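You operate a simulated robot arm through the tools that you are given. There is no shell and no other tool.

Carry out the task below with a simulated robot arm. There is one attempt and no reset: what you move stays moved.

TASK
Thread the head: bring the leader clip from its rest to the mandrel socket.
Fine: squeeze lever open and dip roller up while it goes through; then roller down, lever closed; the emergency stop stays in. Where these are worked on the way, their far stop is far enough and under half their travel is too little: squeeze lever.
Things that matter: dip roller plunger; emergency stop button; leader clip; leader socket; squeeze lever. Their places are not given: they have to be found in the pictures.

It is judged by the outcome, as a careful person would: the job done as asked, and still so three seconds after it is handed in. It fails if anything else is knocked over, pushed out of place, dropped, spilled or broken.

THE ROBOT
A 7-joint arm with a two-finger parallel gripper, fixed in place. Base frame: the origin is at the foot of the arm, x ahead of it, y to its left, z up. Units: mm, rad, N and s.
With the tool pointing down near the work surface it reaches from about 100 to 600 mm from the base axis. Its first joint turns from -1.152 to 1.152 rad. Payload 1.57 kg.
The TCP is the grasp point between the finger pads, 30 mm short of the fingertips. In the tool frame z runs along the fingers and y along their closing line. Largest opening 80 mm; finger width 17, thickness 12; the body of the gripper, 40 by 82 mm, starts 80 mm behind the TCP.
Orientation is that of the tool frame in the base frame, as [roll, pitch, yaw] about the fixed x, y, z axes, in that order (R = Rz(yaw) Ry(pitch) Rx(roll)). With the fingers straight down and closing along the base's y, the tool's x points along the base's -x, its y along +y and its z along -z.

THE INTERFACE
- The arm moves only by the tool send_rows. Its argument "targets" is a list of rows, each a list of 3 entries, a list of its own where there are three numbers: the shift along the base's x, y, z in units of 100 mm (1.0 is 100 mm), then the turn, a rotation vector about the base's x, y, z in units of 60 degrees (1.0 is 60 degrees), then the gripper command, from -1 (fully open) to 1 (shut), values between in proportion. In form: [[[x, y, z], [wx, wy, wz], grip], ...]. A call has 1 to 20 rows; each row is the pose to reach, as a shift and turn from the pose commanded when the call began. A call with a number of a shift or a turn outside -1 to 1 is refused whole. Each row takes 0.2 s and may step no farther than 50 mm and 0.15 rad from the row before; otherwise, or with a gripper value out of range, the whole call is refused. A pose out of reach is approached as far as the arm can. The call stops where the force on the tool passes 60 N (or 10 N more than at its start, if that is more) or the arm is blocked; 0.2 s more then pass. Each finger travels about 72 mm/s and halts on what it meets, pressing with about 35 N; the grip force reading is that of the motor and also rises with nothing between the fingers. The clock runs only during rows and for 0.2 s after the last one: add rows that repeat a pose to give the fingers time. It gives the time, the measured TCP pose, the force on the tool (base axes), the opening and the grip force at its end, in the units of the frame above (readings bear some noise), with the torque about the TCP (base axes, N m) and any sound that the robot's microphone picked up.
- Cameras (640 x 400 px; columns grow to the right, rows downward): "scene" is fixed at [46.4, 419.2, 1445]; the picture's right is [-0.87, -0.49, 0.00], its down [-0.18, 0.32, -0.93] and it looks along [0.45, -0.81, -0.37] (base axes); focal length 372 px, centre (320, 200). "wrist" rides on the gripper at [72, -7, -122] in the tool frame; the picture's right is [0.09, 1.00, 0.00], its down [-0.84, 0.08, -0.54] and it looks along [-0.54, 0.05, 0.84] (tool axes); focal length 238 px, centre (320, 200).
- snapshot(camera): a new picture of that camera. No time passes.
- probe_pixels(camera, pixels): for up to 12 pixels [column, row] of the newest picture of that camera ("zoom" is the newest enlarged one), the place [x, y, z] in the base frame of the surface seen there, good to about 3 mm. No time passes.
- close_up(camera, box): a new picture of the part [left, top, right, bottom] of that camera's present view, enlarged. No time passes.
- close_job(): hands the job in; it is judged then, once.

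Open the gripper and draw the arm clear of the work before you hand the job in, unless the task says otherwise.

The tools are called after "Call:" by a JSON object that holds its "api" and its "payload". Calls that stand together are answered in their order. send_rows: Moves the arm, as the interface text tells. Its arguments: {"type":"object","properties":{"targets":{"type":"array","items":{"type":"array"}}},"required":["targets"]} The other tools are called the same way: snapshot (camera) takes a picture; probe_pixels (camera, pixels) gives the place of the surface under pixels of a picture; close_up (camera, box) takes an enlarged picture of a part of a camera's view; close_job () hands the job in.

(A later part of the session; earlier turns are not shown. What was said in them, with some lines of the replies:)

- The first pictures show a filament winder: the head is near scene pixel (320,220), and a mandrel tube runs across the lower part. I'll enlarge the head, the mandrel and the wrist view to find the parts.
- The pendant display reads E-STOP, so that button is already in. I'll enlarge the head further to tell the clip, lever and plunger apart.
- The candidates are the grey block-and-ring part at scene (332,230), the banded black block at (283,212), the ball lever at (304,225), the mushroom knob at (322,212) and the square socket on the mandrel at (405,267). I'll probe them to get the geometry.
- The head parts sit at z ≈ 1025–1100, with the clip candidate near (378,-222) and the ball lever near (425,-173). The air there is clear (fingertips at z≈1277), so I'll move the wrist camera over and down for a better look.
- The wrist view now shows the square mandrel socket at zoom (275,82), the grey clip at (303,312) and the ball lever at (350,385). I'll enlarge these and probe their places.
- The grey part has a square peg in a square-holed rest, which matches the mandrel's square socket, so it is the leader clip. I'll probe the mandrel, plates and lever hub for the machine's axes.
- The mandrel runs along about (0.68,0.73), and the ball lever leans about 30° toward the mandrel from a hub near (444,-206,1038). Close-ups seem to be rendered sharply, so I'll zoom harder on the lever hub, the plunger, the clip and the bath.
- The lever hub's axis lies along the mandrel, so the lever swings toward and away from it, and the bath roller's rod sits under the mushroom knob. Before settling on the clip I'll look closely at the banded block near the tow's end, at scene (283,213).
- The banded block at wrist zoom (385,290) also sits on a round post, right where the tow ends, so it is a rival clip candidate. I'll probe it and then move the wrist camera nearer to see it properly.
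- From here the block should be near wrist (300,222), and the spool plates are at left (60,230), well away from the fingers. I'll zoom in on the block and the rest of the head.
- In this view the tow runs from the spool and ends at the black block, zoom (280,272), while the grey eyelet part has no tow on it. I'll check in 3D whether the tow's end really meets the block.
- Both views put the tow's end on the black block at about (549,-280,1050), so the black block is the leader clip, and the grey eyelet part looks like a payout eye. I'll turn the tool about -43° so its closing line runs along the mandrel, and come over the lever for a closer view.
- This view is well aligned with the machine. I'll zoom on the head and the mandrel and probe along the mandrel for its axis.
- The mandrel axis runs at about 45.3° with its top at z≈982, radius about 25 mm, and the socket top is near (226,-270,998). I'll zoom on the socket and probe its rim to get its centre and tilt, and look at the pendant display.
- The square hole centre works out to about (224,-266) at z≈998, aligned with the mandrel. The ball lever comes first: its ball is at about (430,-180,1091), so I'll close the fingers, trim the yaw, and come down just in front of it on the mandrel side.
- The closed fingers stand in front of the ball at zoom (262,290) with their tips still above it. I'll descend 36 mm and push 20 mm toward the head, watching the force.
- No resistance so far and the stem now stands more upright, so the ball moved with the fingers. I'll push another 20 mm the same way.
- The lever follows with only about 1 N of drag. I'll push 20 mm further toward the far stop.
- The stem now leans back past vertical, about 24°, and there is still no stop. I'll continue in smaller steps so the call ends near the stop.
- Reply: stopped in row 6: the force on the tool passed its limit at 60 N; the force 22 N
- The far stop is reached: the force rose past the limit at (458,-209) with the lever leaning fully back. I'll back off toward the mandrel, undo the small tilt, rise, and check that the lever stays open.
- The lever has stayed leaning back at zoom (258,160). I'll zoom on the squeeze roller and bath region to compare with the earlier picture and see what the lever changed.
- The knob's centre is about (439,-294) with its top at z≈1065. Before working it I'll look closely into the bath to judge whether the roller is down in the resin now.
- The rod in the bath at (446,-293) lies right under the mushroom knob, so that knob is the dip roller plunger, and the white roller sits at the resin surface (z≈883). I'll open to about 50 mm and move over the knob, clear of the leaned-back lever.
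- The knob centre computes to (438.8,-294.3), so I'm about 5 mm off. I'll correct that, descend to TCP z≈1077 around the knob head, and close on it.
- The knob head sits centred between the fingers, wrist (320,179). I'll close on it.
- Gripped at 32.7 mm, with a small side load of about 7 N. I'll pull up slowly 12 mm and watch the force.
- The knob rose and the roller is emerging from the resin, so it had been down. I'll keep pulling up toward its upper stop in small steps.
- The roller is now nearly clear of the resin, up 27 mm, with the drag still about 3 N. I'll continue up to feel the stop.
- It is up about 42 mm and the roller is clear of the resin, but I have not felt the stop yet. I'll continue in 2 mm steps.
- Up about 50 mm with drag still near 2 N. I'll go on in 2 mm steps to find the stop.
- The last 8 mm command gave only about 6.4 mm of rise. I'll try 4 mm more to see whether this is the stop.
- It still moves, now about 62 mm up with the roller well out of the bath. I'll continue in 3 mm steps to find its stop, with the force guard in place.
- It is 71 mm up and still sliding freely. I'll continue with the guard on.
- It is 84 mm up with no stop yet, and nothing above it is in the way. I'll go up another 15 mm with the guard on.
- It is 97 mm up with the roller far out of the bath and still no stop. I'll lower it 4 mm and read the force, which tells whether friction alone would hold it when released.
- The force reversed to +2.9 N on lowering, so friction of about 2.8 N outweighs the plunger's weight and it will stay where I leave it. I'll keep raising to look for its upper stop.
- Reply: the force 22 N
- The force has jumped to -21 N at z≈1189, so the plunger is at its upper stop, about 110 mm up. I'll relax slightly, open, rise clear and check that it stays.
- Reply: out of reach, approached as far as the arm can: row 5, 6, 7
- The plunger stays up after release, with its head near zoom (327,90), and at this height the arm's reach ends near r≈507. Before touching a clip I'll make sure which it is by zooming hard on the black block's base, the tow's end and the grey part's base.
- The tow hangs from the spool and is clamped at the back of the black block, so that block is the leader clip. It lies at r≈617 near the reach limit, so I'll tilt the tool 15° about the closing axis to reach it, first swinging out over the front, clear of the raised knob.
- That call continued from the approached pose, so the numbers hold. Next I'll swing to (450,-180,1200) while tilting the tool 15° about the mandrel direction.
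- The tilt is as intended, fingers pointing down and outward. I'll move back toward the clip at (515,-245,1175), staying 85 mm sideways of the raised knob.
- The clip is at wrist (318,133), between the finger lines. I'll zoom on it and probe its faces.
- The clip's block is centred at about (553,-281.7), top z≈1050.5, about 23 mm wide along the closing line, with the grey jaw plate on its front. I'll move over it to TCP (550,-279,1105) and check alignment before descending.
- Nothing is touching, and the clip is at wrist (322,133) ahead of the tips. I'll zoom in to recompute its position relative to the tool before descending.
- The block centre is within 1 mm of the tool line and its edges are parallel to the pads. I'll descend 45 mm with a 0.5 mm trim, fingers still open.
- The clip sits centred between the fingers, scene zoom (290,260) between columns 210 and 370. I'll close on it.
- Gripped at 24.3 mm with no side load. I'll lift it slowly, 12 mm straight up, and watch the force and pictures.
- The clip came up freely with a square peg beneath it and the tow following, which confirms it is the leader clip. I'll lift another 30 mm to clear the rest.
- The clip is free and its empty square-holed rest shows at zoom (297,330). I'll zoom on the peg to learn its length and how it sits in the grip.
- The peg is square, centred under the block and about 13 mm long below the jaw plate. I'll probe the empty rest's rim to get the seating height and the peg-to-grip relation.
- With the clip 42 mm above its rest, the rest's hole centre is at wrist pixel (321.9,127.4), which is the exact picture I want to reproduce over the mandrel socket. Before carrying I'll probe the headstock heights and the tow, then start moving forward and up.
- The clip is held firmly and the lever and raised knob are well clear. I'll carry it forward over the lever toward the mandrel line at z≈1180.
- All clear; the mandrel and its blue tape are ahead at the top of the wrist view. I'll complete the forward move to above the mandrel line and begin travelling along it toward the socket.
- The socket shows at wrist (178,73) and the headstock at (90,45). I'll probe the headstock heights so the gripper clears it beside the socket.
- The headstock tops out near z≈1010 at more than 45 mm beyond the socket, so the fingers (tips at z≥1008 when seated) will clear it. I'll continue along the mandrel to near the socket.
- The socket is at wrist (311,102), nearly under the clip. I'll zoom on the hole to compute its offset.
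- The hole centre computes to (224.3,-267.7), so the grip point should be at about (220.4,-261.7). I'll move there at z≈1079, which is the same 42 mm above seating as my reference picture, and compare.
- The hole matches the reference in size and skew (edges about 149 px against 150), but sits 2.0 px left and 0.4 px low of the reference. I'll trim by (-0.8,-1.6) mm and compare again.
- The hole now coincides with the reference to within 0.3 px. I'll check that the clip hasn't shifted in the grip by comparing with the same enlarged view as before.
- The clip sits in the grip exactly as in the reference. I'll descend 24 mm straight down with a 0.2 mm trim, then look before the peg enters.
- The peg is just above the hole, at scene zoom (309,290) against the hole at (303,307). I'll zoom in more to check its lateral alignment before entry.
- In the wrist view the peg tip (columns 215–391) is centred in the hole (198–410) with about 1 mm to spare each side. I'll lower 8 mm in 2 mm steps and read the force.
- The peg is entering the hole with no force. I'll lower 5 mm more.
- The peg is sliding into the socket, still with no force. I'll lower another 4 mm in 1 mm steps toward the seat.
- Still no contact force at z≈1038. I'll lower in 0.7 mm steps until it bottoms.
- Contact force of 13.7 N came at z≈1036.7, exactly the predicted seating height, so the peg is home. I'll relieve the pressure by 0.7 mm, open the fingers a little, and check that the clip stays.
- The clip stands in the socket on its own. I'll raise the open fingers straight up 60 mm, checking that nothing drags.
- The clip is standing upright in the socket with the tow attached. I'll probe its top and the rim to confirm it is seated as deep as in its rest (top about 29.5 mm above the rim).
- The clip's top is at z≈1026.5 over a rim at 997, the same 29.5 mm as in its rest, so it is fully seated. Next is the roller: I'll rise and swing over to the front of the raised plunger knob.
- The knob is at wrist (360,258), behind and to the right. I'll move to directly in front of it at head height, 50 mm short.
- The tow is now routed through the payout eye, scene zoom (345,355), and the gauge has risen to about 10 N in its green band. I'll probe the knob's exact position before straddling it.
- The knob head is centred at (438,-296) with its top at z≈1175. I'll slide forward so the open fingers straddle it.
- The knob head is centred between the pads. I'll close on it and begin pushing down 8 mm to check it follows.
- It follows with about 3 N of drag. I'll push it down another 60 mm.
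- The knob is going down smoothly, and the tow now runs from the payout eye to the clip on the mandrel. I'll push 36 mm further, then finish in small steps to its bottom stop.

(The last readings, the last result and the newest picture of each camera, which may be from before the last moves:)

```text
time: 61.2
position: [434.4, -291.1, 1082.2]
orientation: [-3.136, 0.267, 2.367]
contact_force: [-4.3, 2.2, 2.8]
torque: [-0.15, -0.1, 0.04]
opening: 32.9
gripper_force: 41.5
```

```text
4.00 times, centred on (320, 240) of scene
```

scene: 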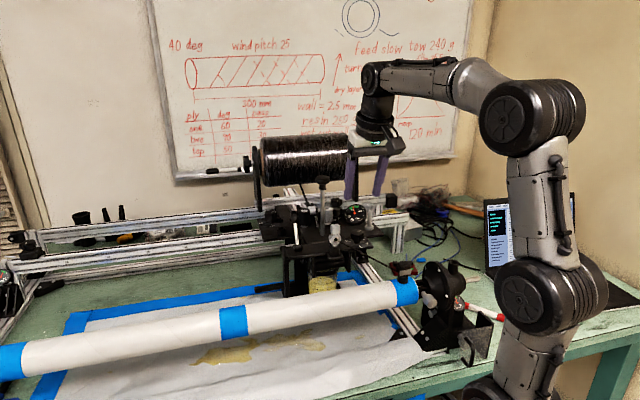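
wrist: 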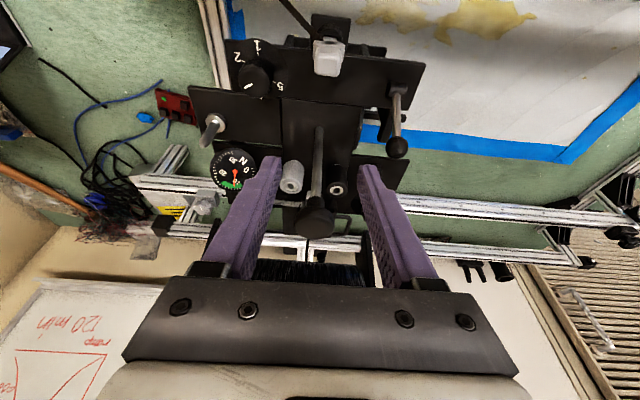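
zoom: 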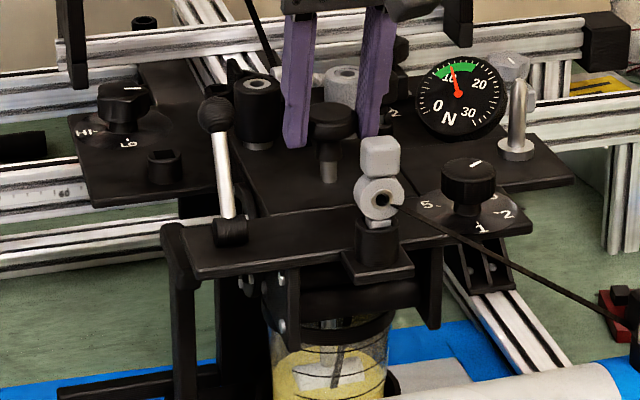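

The roller is back down in the resin and nearly at the bottom. I'll finish in 1.5 mm steps until it stops.

Call:
{"api": "send_rows", "payload": {"targets": [[[0, 0, -0.015], [0, 0, 0], 1], [[0, 0, -0.03], [0, 0, 0], 1], [[0, 0, -0.045], [0, 0, 0], 1], [[0, 0, -0.06], [0, 0, 0], 1], [[0, 0, -0.075], [0, 0, 0], 1], [[0, 0, -0.075], [0, 0, 0], 1]]}}

Call:
{"api": "close_up", "payload": {"camera": "scene", "box": [290, 190, 350, 290]}}

Call:
{"api": "close_up", "payload": {"camera": "scene", "box": [308, 262, 348, 294]}}

```text
time: 62.6
position: [434.5, -290.1, 1076.3]
orientation: [-3.138, 0.27, 2.367]
contact_force: [-6.3, 0.6, 4.4]
torque: [0.08, 0.24, -0.05]
opening: 32.9
gripper_force: 41.2
```

```text
4.00 times, centred on (320, 240) of scene
```

zoom: 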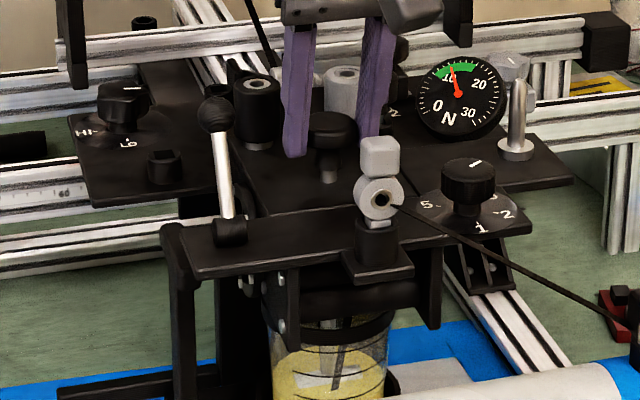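

```text
12.50 times, centred on (328, 278) of scene
```

zoom: 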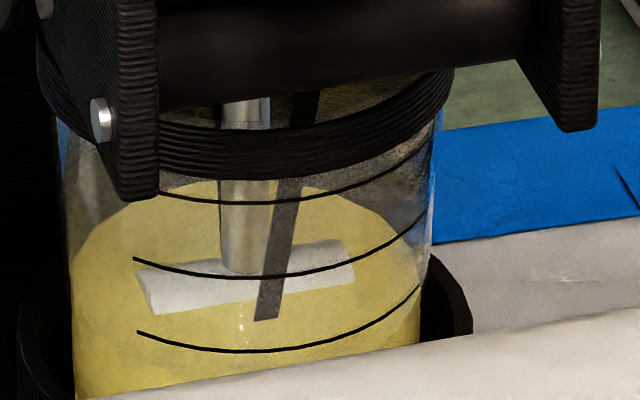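

The roller looks exactly as in the first bath picture, and the height matches the full 110 mm stroke. I'll press 2 mm more to confirm the stop, then release and back away.

Call:
{"api": "send_rows", "payload": {"targets": [[[0, 0, -0.01], [0, 0, 0], 1], [[0, 0, -0.02], [0, 0, 0], 1], [[0, 0, -0.02], [0, 0, 0], 1]]}}

```text
time: 63.4
position: [433.8, -291.1, 1075.0]
orientation: [-3.141, 0.272, 2.367]
contact_force: [-11.0, 3.8, 18.4]
torque: [0.16, 0.34, -0.04]
opening: 32.9
gripper_force: 40.6
```

18 N at z≈1075 confirms the bottom stop. I'll relieve, open the fingers and rise clear of the knob.

Call:
{"api": "send_rows", "payload": {"targets": [[[0, 0, 0.02], [0, 0, 0], 1], [[0, 0, 0.02], [0, 0, 0], 0.0], [[0, 0, 0.02], [0, 0, 0], -0.3], [[0, 0, 0.02], [0, 0, 0], -0.3], [[0, 0, 0.3], [0, 0, 0], -0.3], [[0, 0, 0.6], [0, 0, 0], -0.3], [[0, 0, 0.75], [0, 0, 0], -0.3], [[0, 0, 0.75], [0, 0, 0], -0.3]]}}

Call:
{"api": "close_up", "payload": {"camera": "scene", "box": [290, 190, 350, 290]}}

Call:
{"api": "snapshot", "payload": {"camera": "wrist"}}

```text
time: 65.2
position: [435.1, -290.9, 1148.2]
orientation: [-3.14, 0.268, 2.367]
contact_force: [-0.3, 0.1, -0.1]
torque: [0.01, -0.01, -0.04]
opening: 52.0
gripper_force: 0.1
```

```text
4.00 times, centred on (320, 240) of scene
```

zoom: 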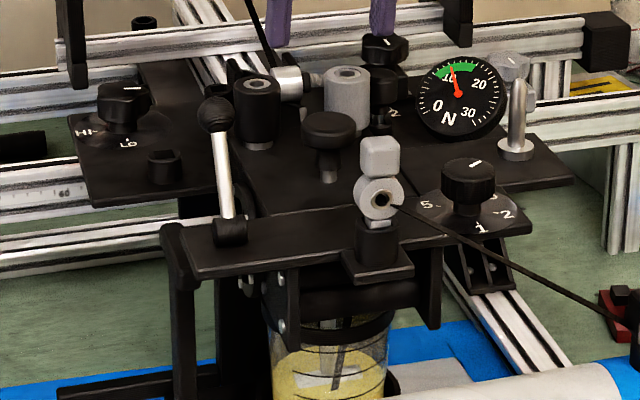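

```text
taken
```

wrist: 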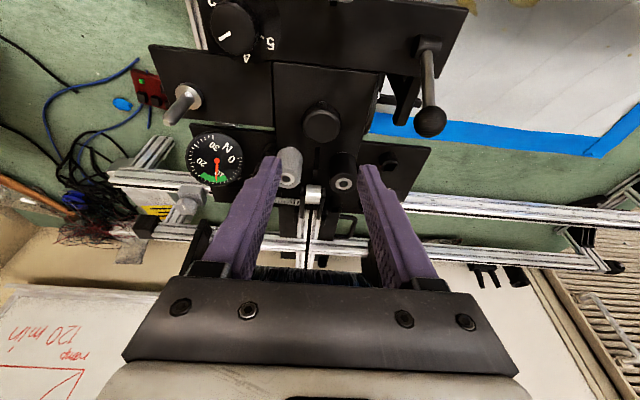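

The knob is down and the gauge is still in the green. For the lever I'll set the tool vertical again, close the fingers, and move to the rear side of the ball, above (495,-243).

Call:
{"api": "send_rows", "payload": {"targets": [[[0.15, 0.12, 0.02], [0.045, 0.045, 0], 1], [[0.3, 0.24, 0.02], [0.09, 0.09, 0], 1], [[0.45, 0.36, 0.02], [0.135, 0.135, 0], 1], [[0.597, 0.475, 0.02], [0.176, 0.178, 0], 1], [[0.597, 0.475, 0.02], [0.176, 0.178, 0], 1]]}}

Call:
{"api": "snapshot", "payload": {"camera": "wrist"}}

Call:
{"api": "close_up", "payload": {"camera": "scene", "box": [270, 180, 340, 250]}}

```text
time: 66.4
position: [495.0, -242.1, 1149.9]
orientation: [-3.14, 0.004, 2.368]
contact_force: [0.3, 0.2, -0.5]
torque: [0.0, -0.05, 0.01]
opening: 0.0
gripper_force: 21.4
```

```text
taken
```

wrist: 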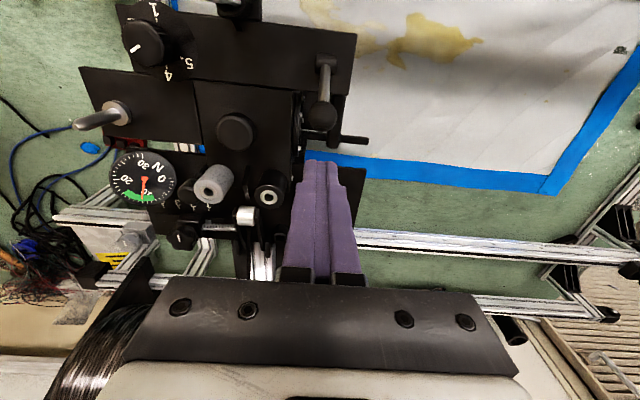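

```text
5.71 times, centred on (305, 215) of scene
```

zoom: 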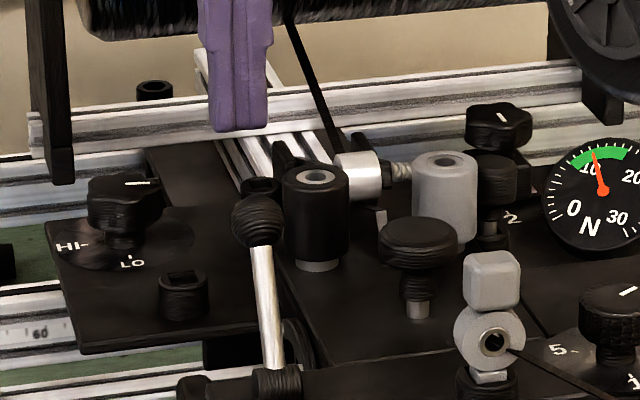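

The fingertips are about 10 mm behind the ball and in line with it. I'll descend to z≈1101 and push 30 mm toward the mandrel.

Call:
{"api": "send_rows", "payload": {"targets": [[[0, 0, -0.25], [0, 0, 0], 1], [[0, 0, -0.49], [0, 0, 0], 1], [[-0.036, 0.035, -0.49], [0, 0, 0], 1], [[-0.071, 0.07, -0.49], [0, 0, 0], 1], [[-0.107, 0.105, -0.49], [0, 0, 0], 1], [[-0.142, 0.141, -0.49], [0, 0, 0], 1], [[-0.178, 0.176, -0.49], [0, 0, 0], 1], [[-0.213, 0.211, -0.49], [0, 0, 0], 1], [[-0.213, 0.211, -0.49], [0, 0, 0], 1]]}}

Call:
{"api": "close_up", "payload": {"camera": "scene", "box": [280, 190, 340, 250]}}

```text
time: 68.4
position: [472.7, -222.5, 1100.4]
orientation: [-3.14, 0.005, 2.366]
contact_force: [0.3, 0.3, -0.8]
torque: [-0.01, 0.01, 0.0]
opening: 0.0
gripper_force: 20.7
```

```text
6.67 times, centred on (310, 220) of scene
```

zoom: 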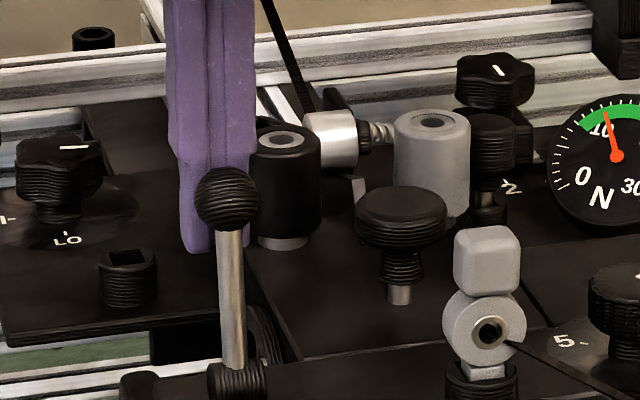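

The ball is moving forward with the fingers behind it and the lever is near upright. I'll push another 25 mm.

Call:
{"api": "send_rows", "payload": {"targets": [[[-0.036, 0.035, 0], [0, 0, 0], 1], [[-0.071, 0.07, 0], [0, 0, 0], 1], [[-0.107, 0.105, 0], [0, 0, 0], 1], [[-0.142, 0.141, 0], [0, 0, 0], 1], [[-0.178, 0.176, 0], [0, 0, 0], 1], [[-0.178, 0.176, 0], [0, 0, 0], 1]]}}

Call:
{"api": "close_up", "payload": {"camera": "scene", "box": [280, 190, 340, 250]}}

```text
time: 69.8
position: [455.2, -204.5, 1101.5]
orientation: [-3.141, 0.005, 2.365]
contact_force: [-0.6, -0.2, -0.1]
torque: [0.0, 0.0, -0.01]
opening: 0.0
gripper_force: 21.0
```

```text
6.67 times, centred on (310, 220) of scene
```

zoom: 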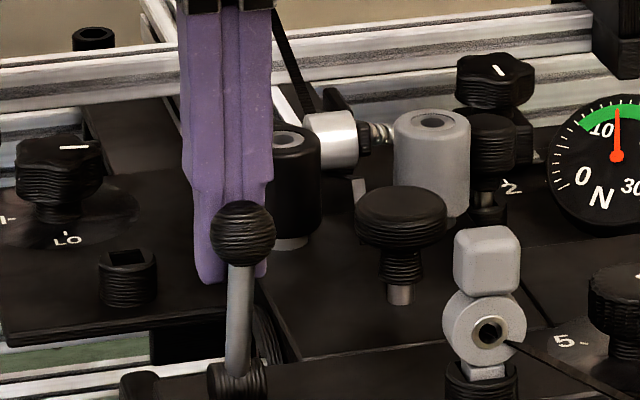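

The lever is leaning forward again and the tension needle rose slightly. I'll push on in small steps to its closed stop.

Call:
{"api": "send_rows", "payload": {"targets": [[[-0.028, 0.028, 0], [0, 0, 0], 1], [[-0.057, 0.056, -0.01], [0, 0, 0], 1], [[-0.085, 0.084, -0.01], [0, 0, 0], 1], [[-0.1, 0.099, -0.02], [0, 0, 0], 1], [[-0.114, 0.113, -0.02], [0, 0, 0], 1], [[-0.114, 0.113, -0.02], [0, 0, 0], 1]]}}

Call:
{"api": "close_up", "payload": {"camera": "scene", "box": [280, 190, 340, 250]}}

```text
time: 71.2
position: [445.8, -195.5, 1101.6]
orientation: [3.139, 0.02, 2.365]
contact_force: [19.0, -24.4, 6.7]
torque: [-0.76, -0.47, -0.05]
opening: 0.1
gripper_force: 21.4
```

```text
6.67 times, centred on (310, 220) of scene
```

zoom: 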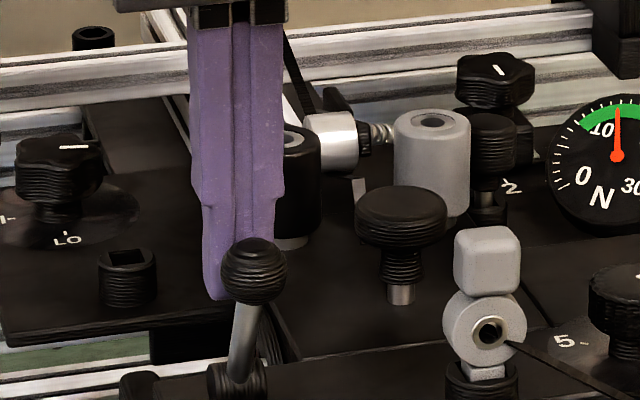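

The resistance of about 31 N and the ball at scene (300,230), where it started, show the lever is at its closed stop. I'll back off, rise clear and check everything.

Call:
{"api": "send_rows", "payload": {"targets": [[[-0.04, 0.04, -0.02], [0, 0, 0], 1], [[0.05, -0.05, 0], [0, 0, 0], 1], [[0.05, -0.05, 0.4], [0, 0, 0], 1], [[0.05, -0.05, 0.8], [0, 0, 0], 1], [[0.05, -0.05, 0.8], [0, 0, 0], 1]]}}

Call:
{"api": "close_up", "payload": {"camera": "scene", "box": [280, 190, 340, 250]}}

Call:
{"api": "snapshot", "payload": {"camera": "wrist"}}

```text
time: 72.4
position: [448.3, -198.4, 1179.7]
orientation: [-3.141, 0.003, 2.367]
contact_force: [0.2, 0.1, 0.2]
torque: [-0.01, 0.01, 0.0]
opening: 0.0
gripper_force: 21.2
```

```text
6.67 times, centred on (310, 220) of scene
```

zoom: 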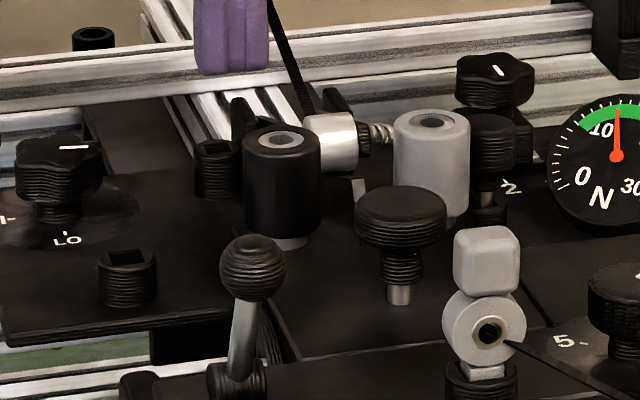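

```text
taken
```

wrist: 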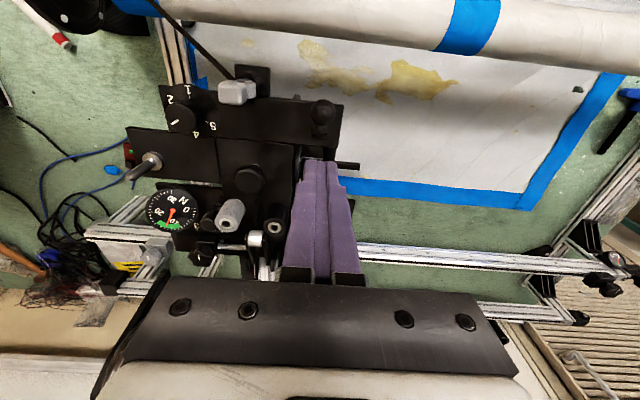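

The lever stays closed and the knob is down, both as at the start. I'll open the gripper and draw the arm back up toward its starting place, then inspect the clip, the head and the pendant.

Call:
{"api": "send_rows", "payload": {"targets": [[[-0.2, 0, 0.2], [0, 0, 0], -1], [[-0.45, 0, 0.4], [0, 0, 0], -1], [[-0.7, 0, 0.6], [0, 0, 0], -1], [[-0.95, 0, 0.8], [0, 0, 0], -1], [[-0.95, 0, 0.8], [0, 0, 0], -1]]}}

Call:
{"api": "send_rows", "payload": {"targets": [[[-0.3, 0, 0.2], [0, 0, 0.12], -1], [[-0.6, 0, 0.4], [0, 0, 0.24], -1], [[-0.9, 0, 0.45], [0, 0, 0.36], -1], [[-1.0, 0, 0.45], [0, 0, 0.48], -1], [[-1.0, 0, 0.45], [0, 0, 0.6], -1], [[-1.0, 0, 0.45], [0, 0, 0.72], -1], [[-1.0, 0, 0.45], [0, 0, 0.72], -1]]}}

Call:
{"api": "snapshot", "payload": {"camera": "scene"}}

Call:
{"api": "snapshot", "payload": {"camera": "wrist"}}

Call:
{"api": "close_up", "payload": {"camera": "scene", "box": [280, 190, 440, 300]}}

Call:
{"api": "close_up", "payload": {"camera": "scene", "box": [390, 255, 418, 287]}}

```text
time: 73.6
position: [352.4, -199.0, 1260.7]
orientation: [-3.14, 0.005, 2.367]
contact_force: [-0.7, 0.2, -0.7]
torque: [-0.02, -0.03, 0.02]
opening: 80.2
gripper_force: 0.0
```

```text
time: 75.2
position: [254.5, -198.3, 1304.0]
orientation: [-3.14, 0.005, 3.121]
contact_force: [0.5, 0.8, 0.6]
torque: [0.01, 0.0, -0.03]
opening: 79.8
gripper_force: 0.1
```

```text
taken
```

scene: 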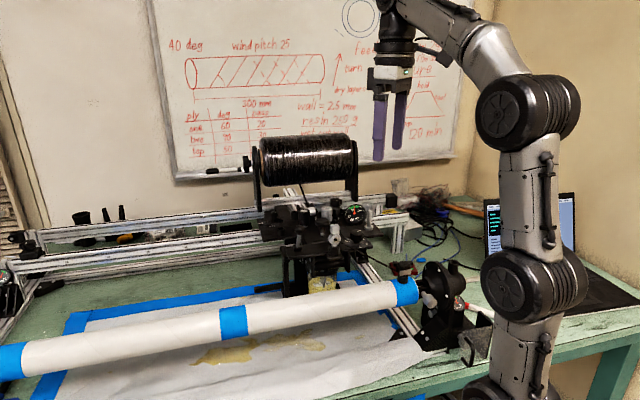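

```text
taken
```

wrist: 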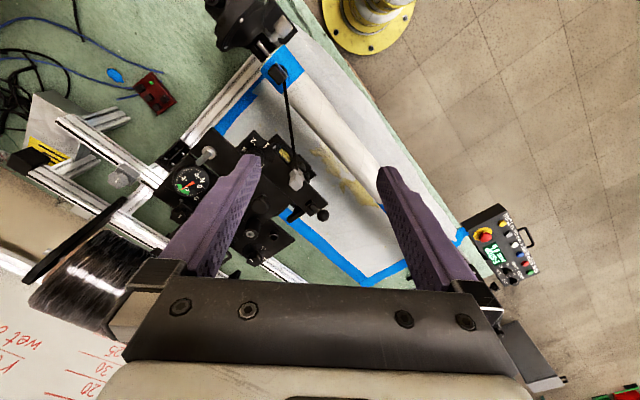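

```text
3.64 times, centred on (360, 245) of scene
```

zoom: 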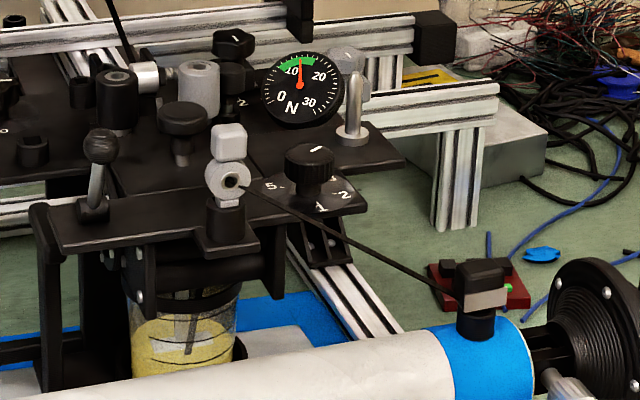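

```text
12.50 times, centred on (404, 271) of scene
```

zoom: 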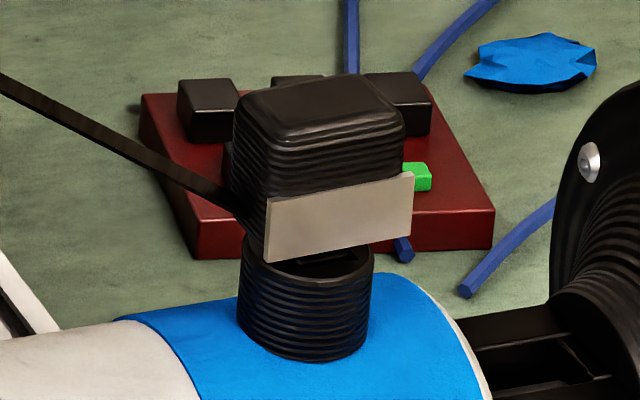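

The clip is seated with the tow running from the payout eye, the tension is in the green, the lever is closed and the roller is down. I'll check the pendant's E-stop and the knob height before handing in.

Call:
{"api": "close_up", "payload": {"camera": "wrist", "box": [450, 190, 550, 300]}}

Call:
{"api": "close_up", "payload": {"camera": "scene", "box": [284, 205, 344, 250]}}

Call:
{"api": "probe_pixels", "payload": {"camera": "zoom", "pixels": [[400, 150], [390, 140], [415, 150], [180, 235], [185, 320], [400, 175]]}}

Call:
{"api": "close_up", "payload": {"camera": "scene", "box": [308, 262, 348, 294]}}

```text
3.64 times, centred on (500, 245) of wrist
```

zoom: 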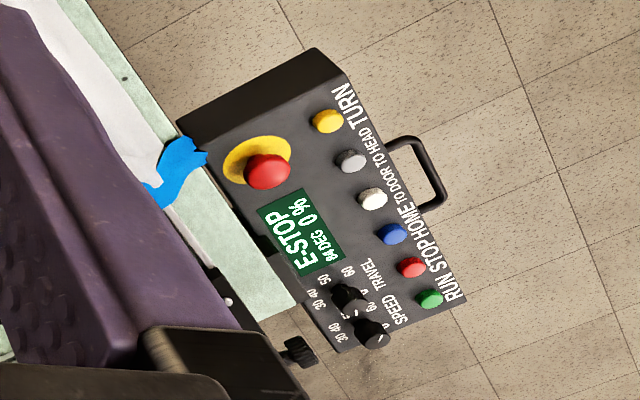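

```text
8.89 times, centred on (314, 228) of scene
```

zoom: 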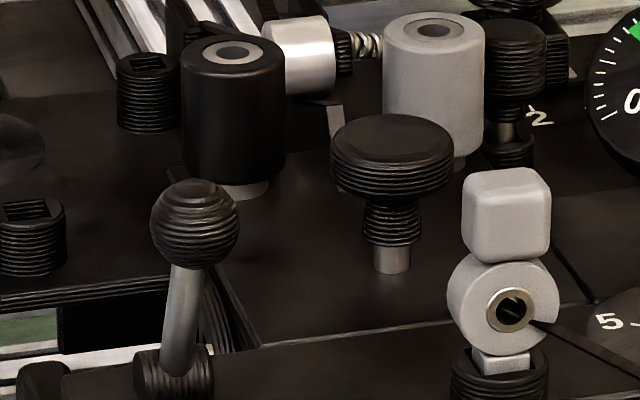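

```text
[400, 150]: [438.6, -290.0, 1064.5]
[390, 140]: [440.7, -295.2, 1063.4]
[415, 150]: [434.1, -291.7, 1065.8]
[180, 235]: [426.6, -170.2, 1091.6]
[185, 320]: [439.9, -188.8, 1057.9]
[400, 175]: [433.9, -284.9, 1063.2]
```

```text
12.50 times, centred on (328, 278) of scene
```

zoom: 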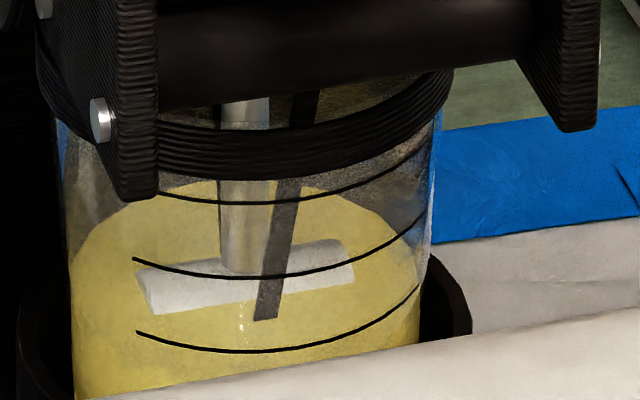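

The pendant still shows E-STOP, the knob is down at z≈1064.5, the roller is in the resin and the lever leans at its closed stop. The clip is seated on the mandrel with the arm clear and the gripper open, so I'm handing the job in.

Call:
{"api": "close_job", "payload": {}}

```text
The job is handed in.
```

The head is threaded: the leader clip is in the mandrel socket, and I handed the job in with the arm clear and the gripper open. I don't have the judge's verdict yet.

- **Clip:** It sits as deep in the mandrel socket as it did in its rest, and it stayed put when I let go. The tow now runs from the spool through the payout eye to the clip, and the tension gauge reads in its green band.
- **Squeeze lever:** I opened it to its far stop before moving the clip. Afterwards I pushed it back to its closed stop, which is where it started.
- **Dip roller:** I raised it to its upper stop, about 110 mm, before the clip went through. It is now back down at its bottom stop, in the resin as at the start.
- **Emergency stop:** I never touched it, and the pendant still shows E-STOP.

The mandrel moved by about half a millimetre while I pressed the clip home, and returned when I released. I saw nothing else moved, dropped or spilled.
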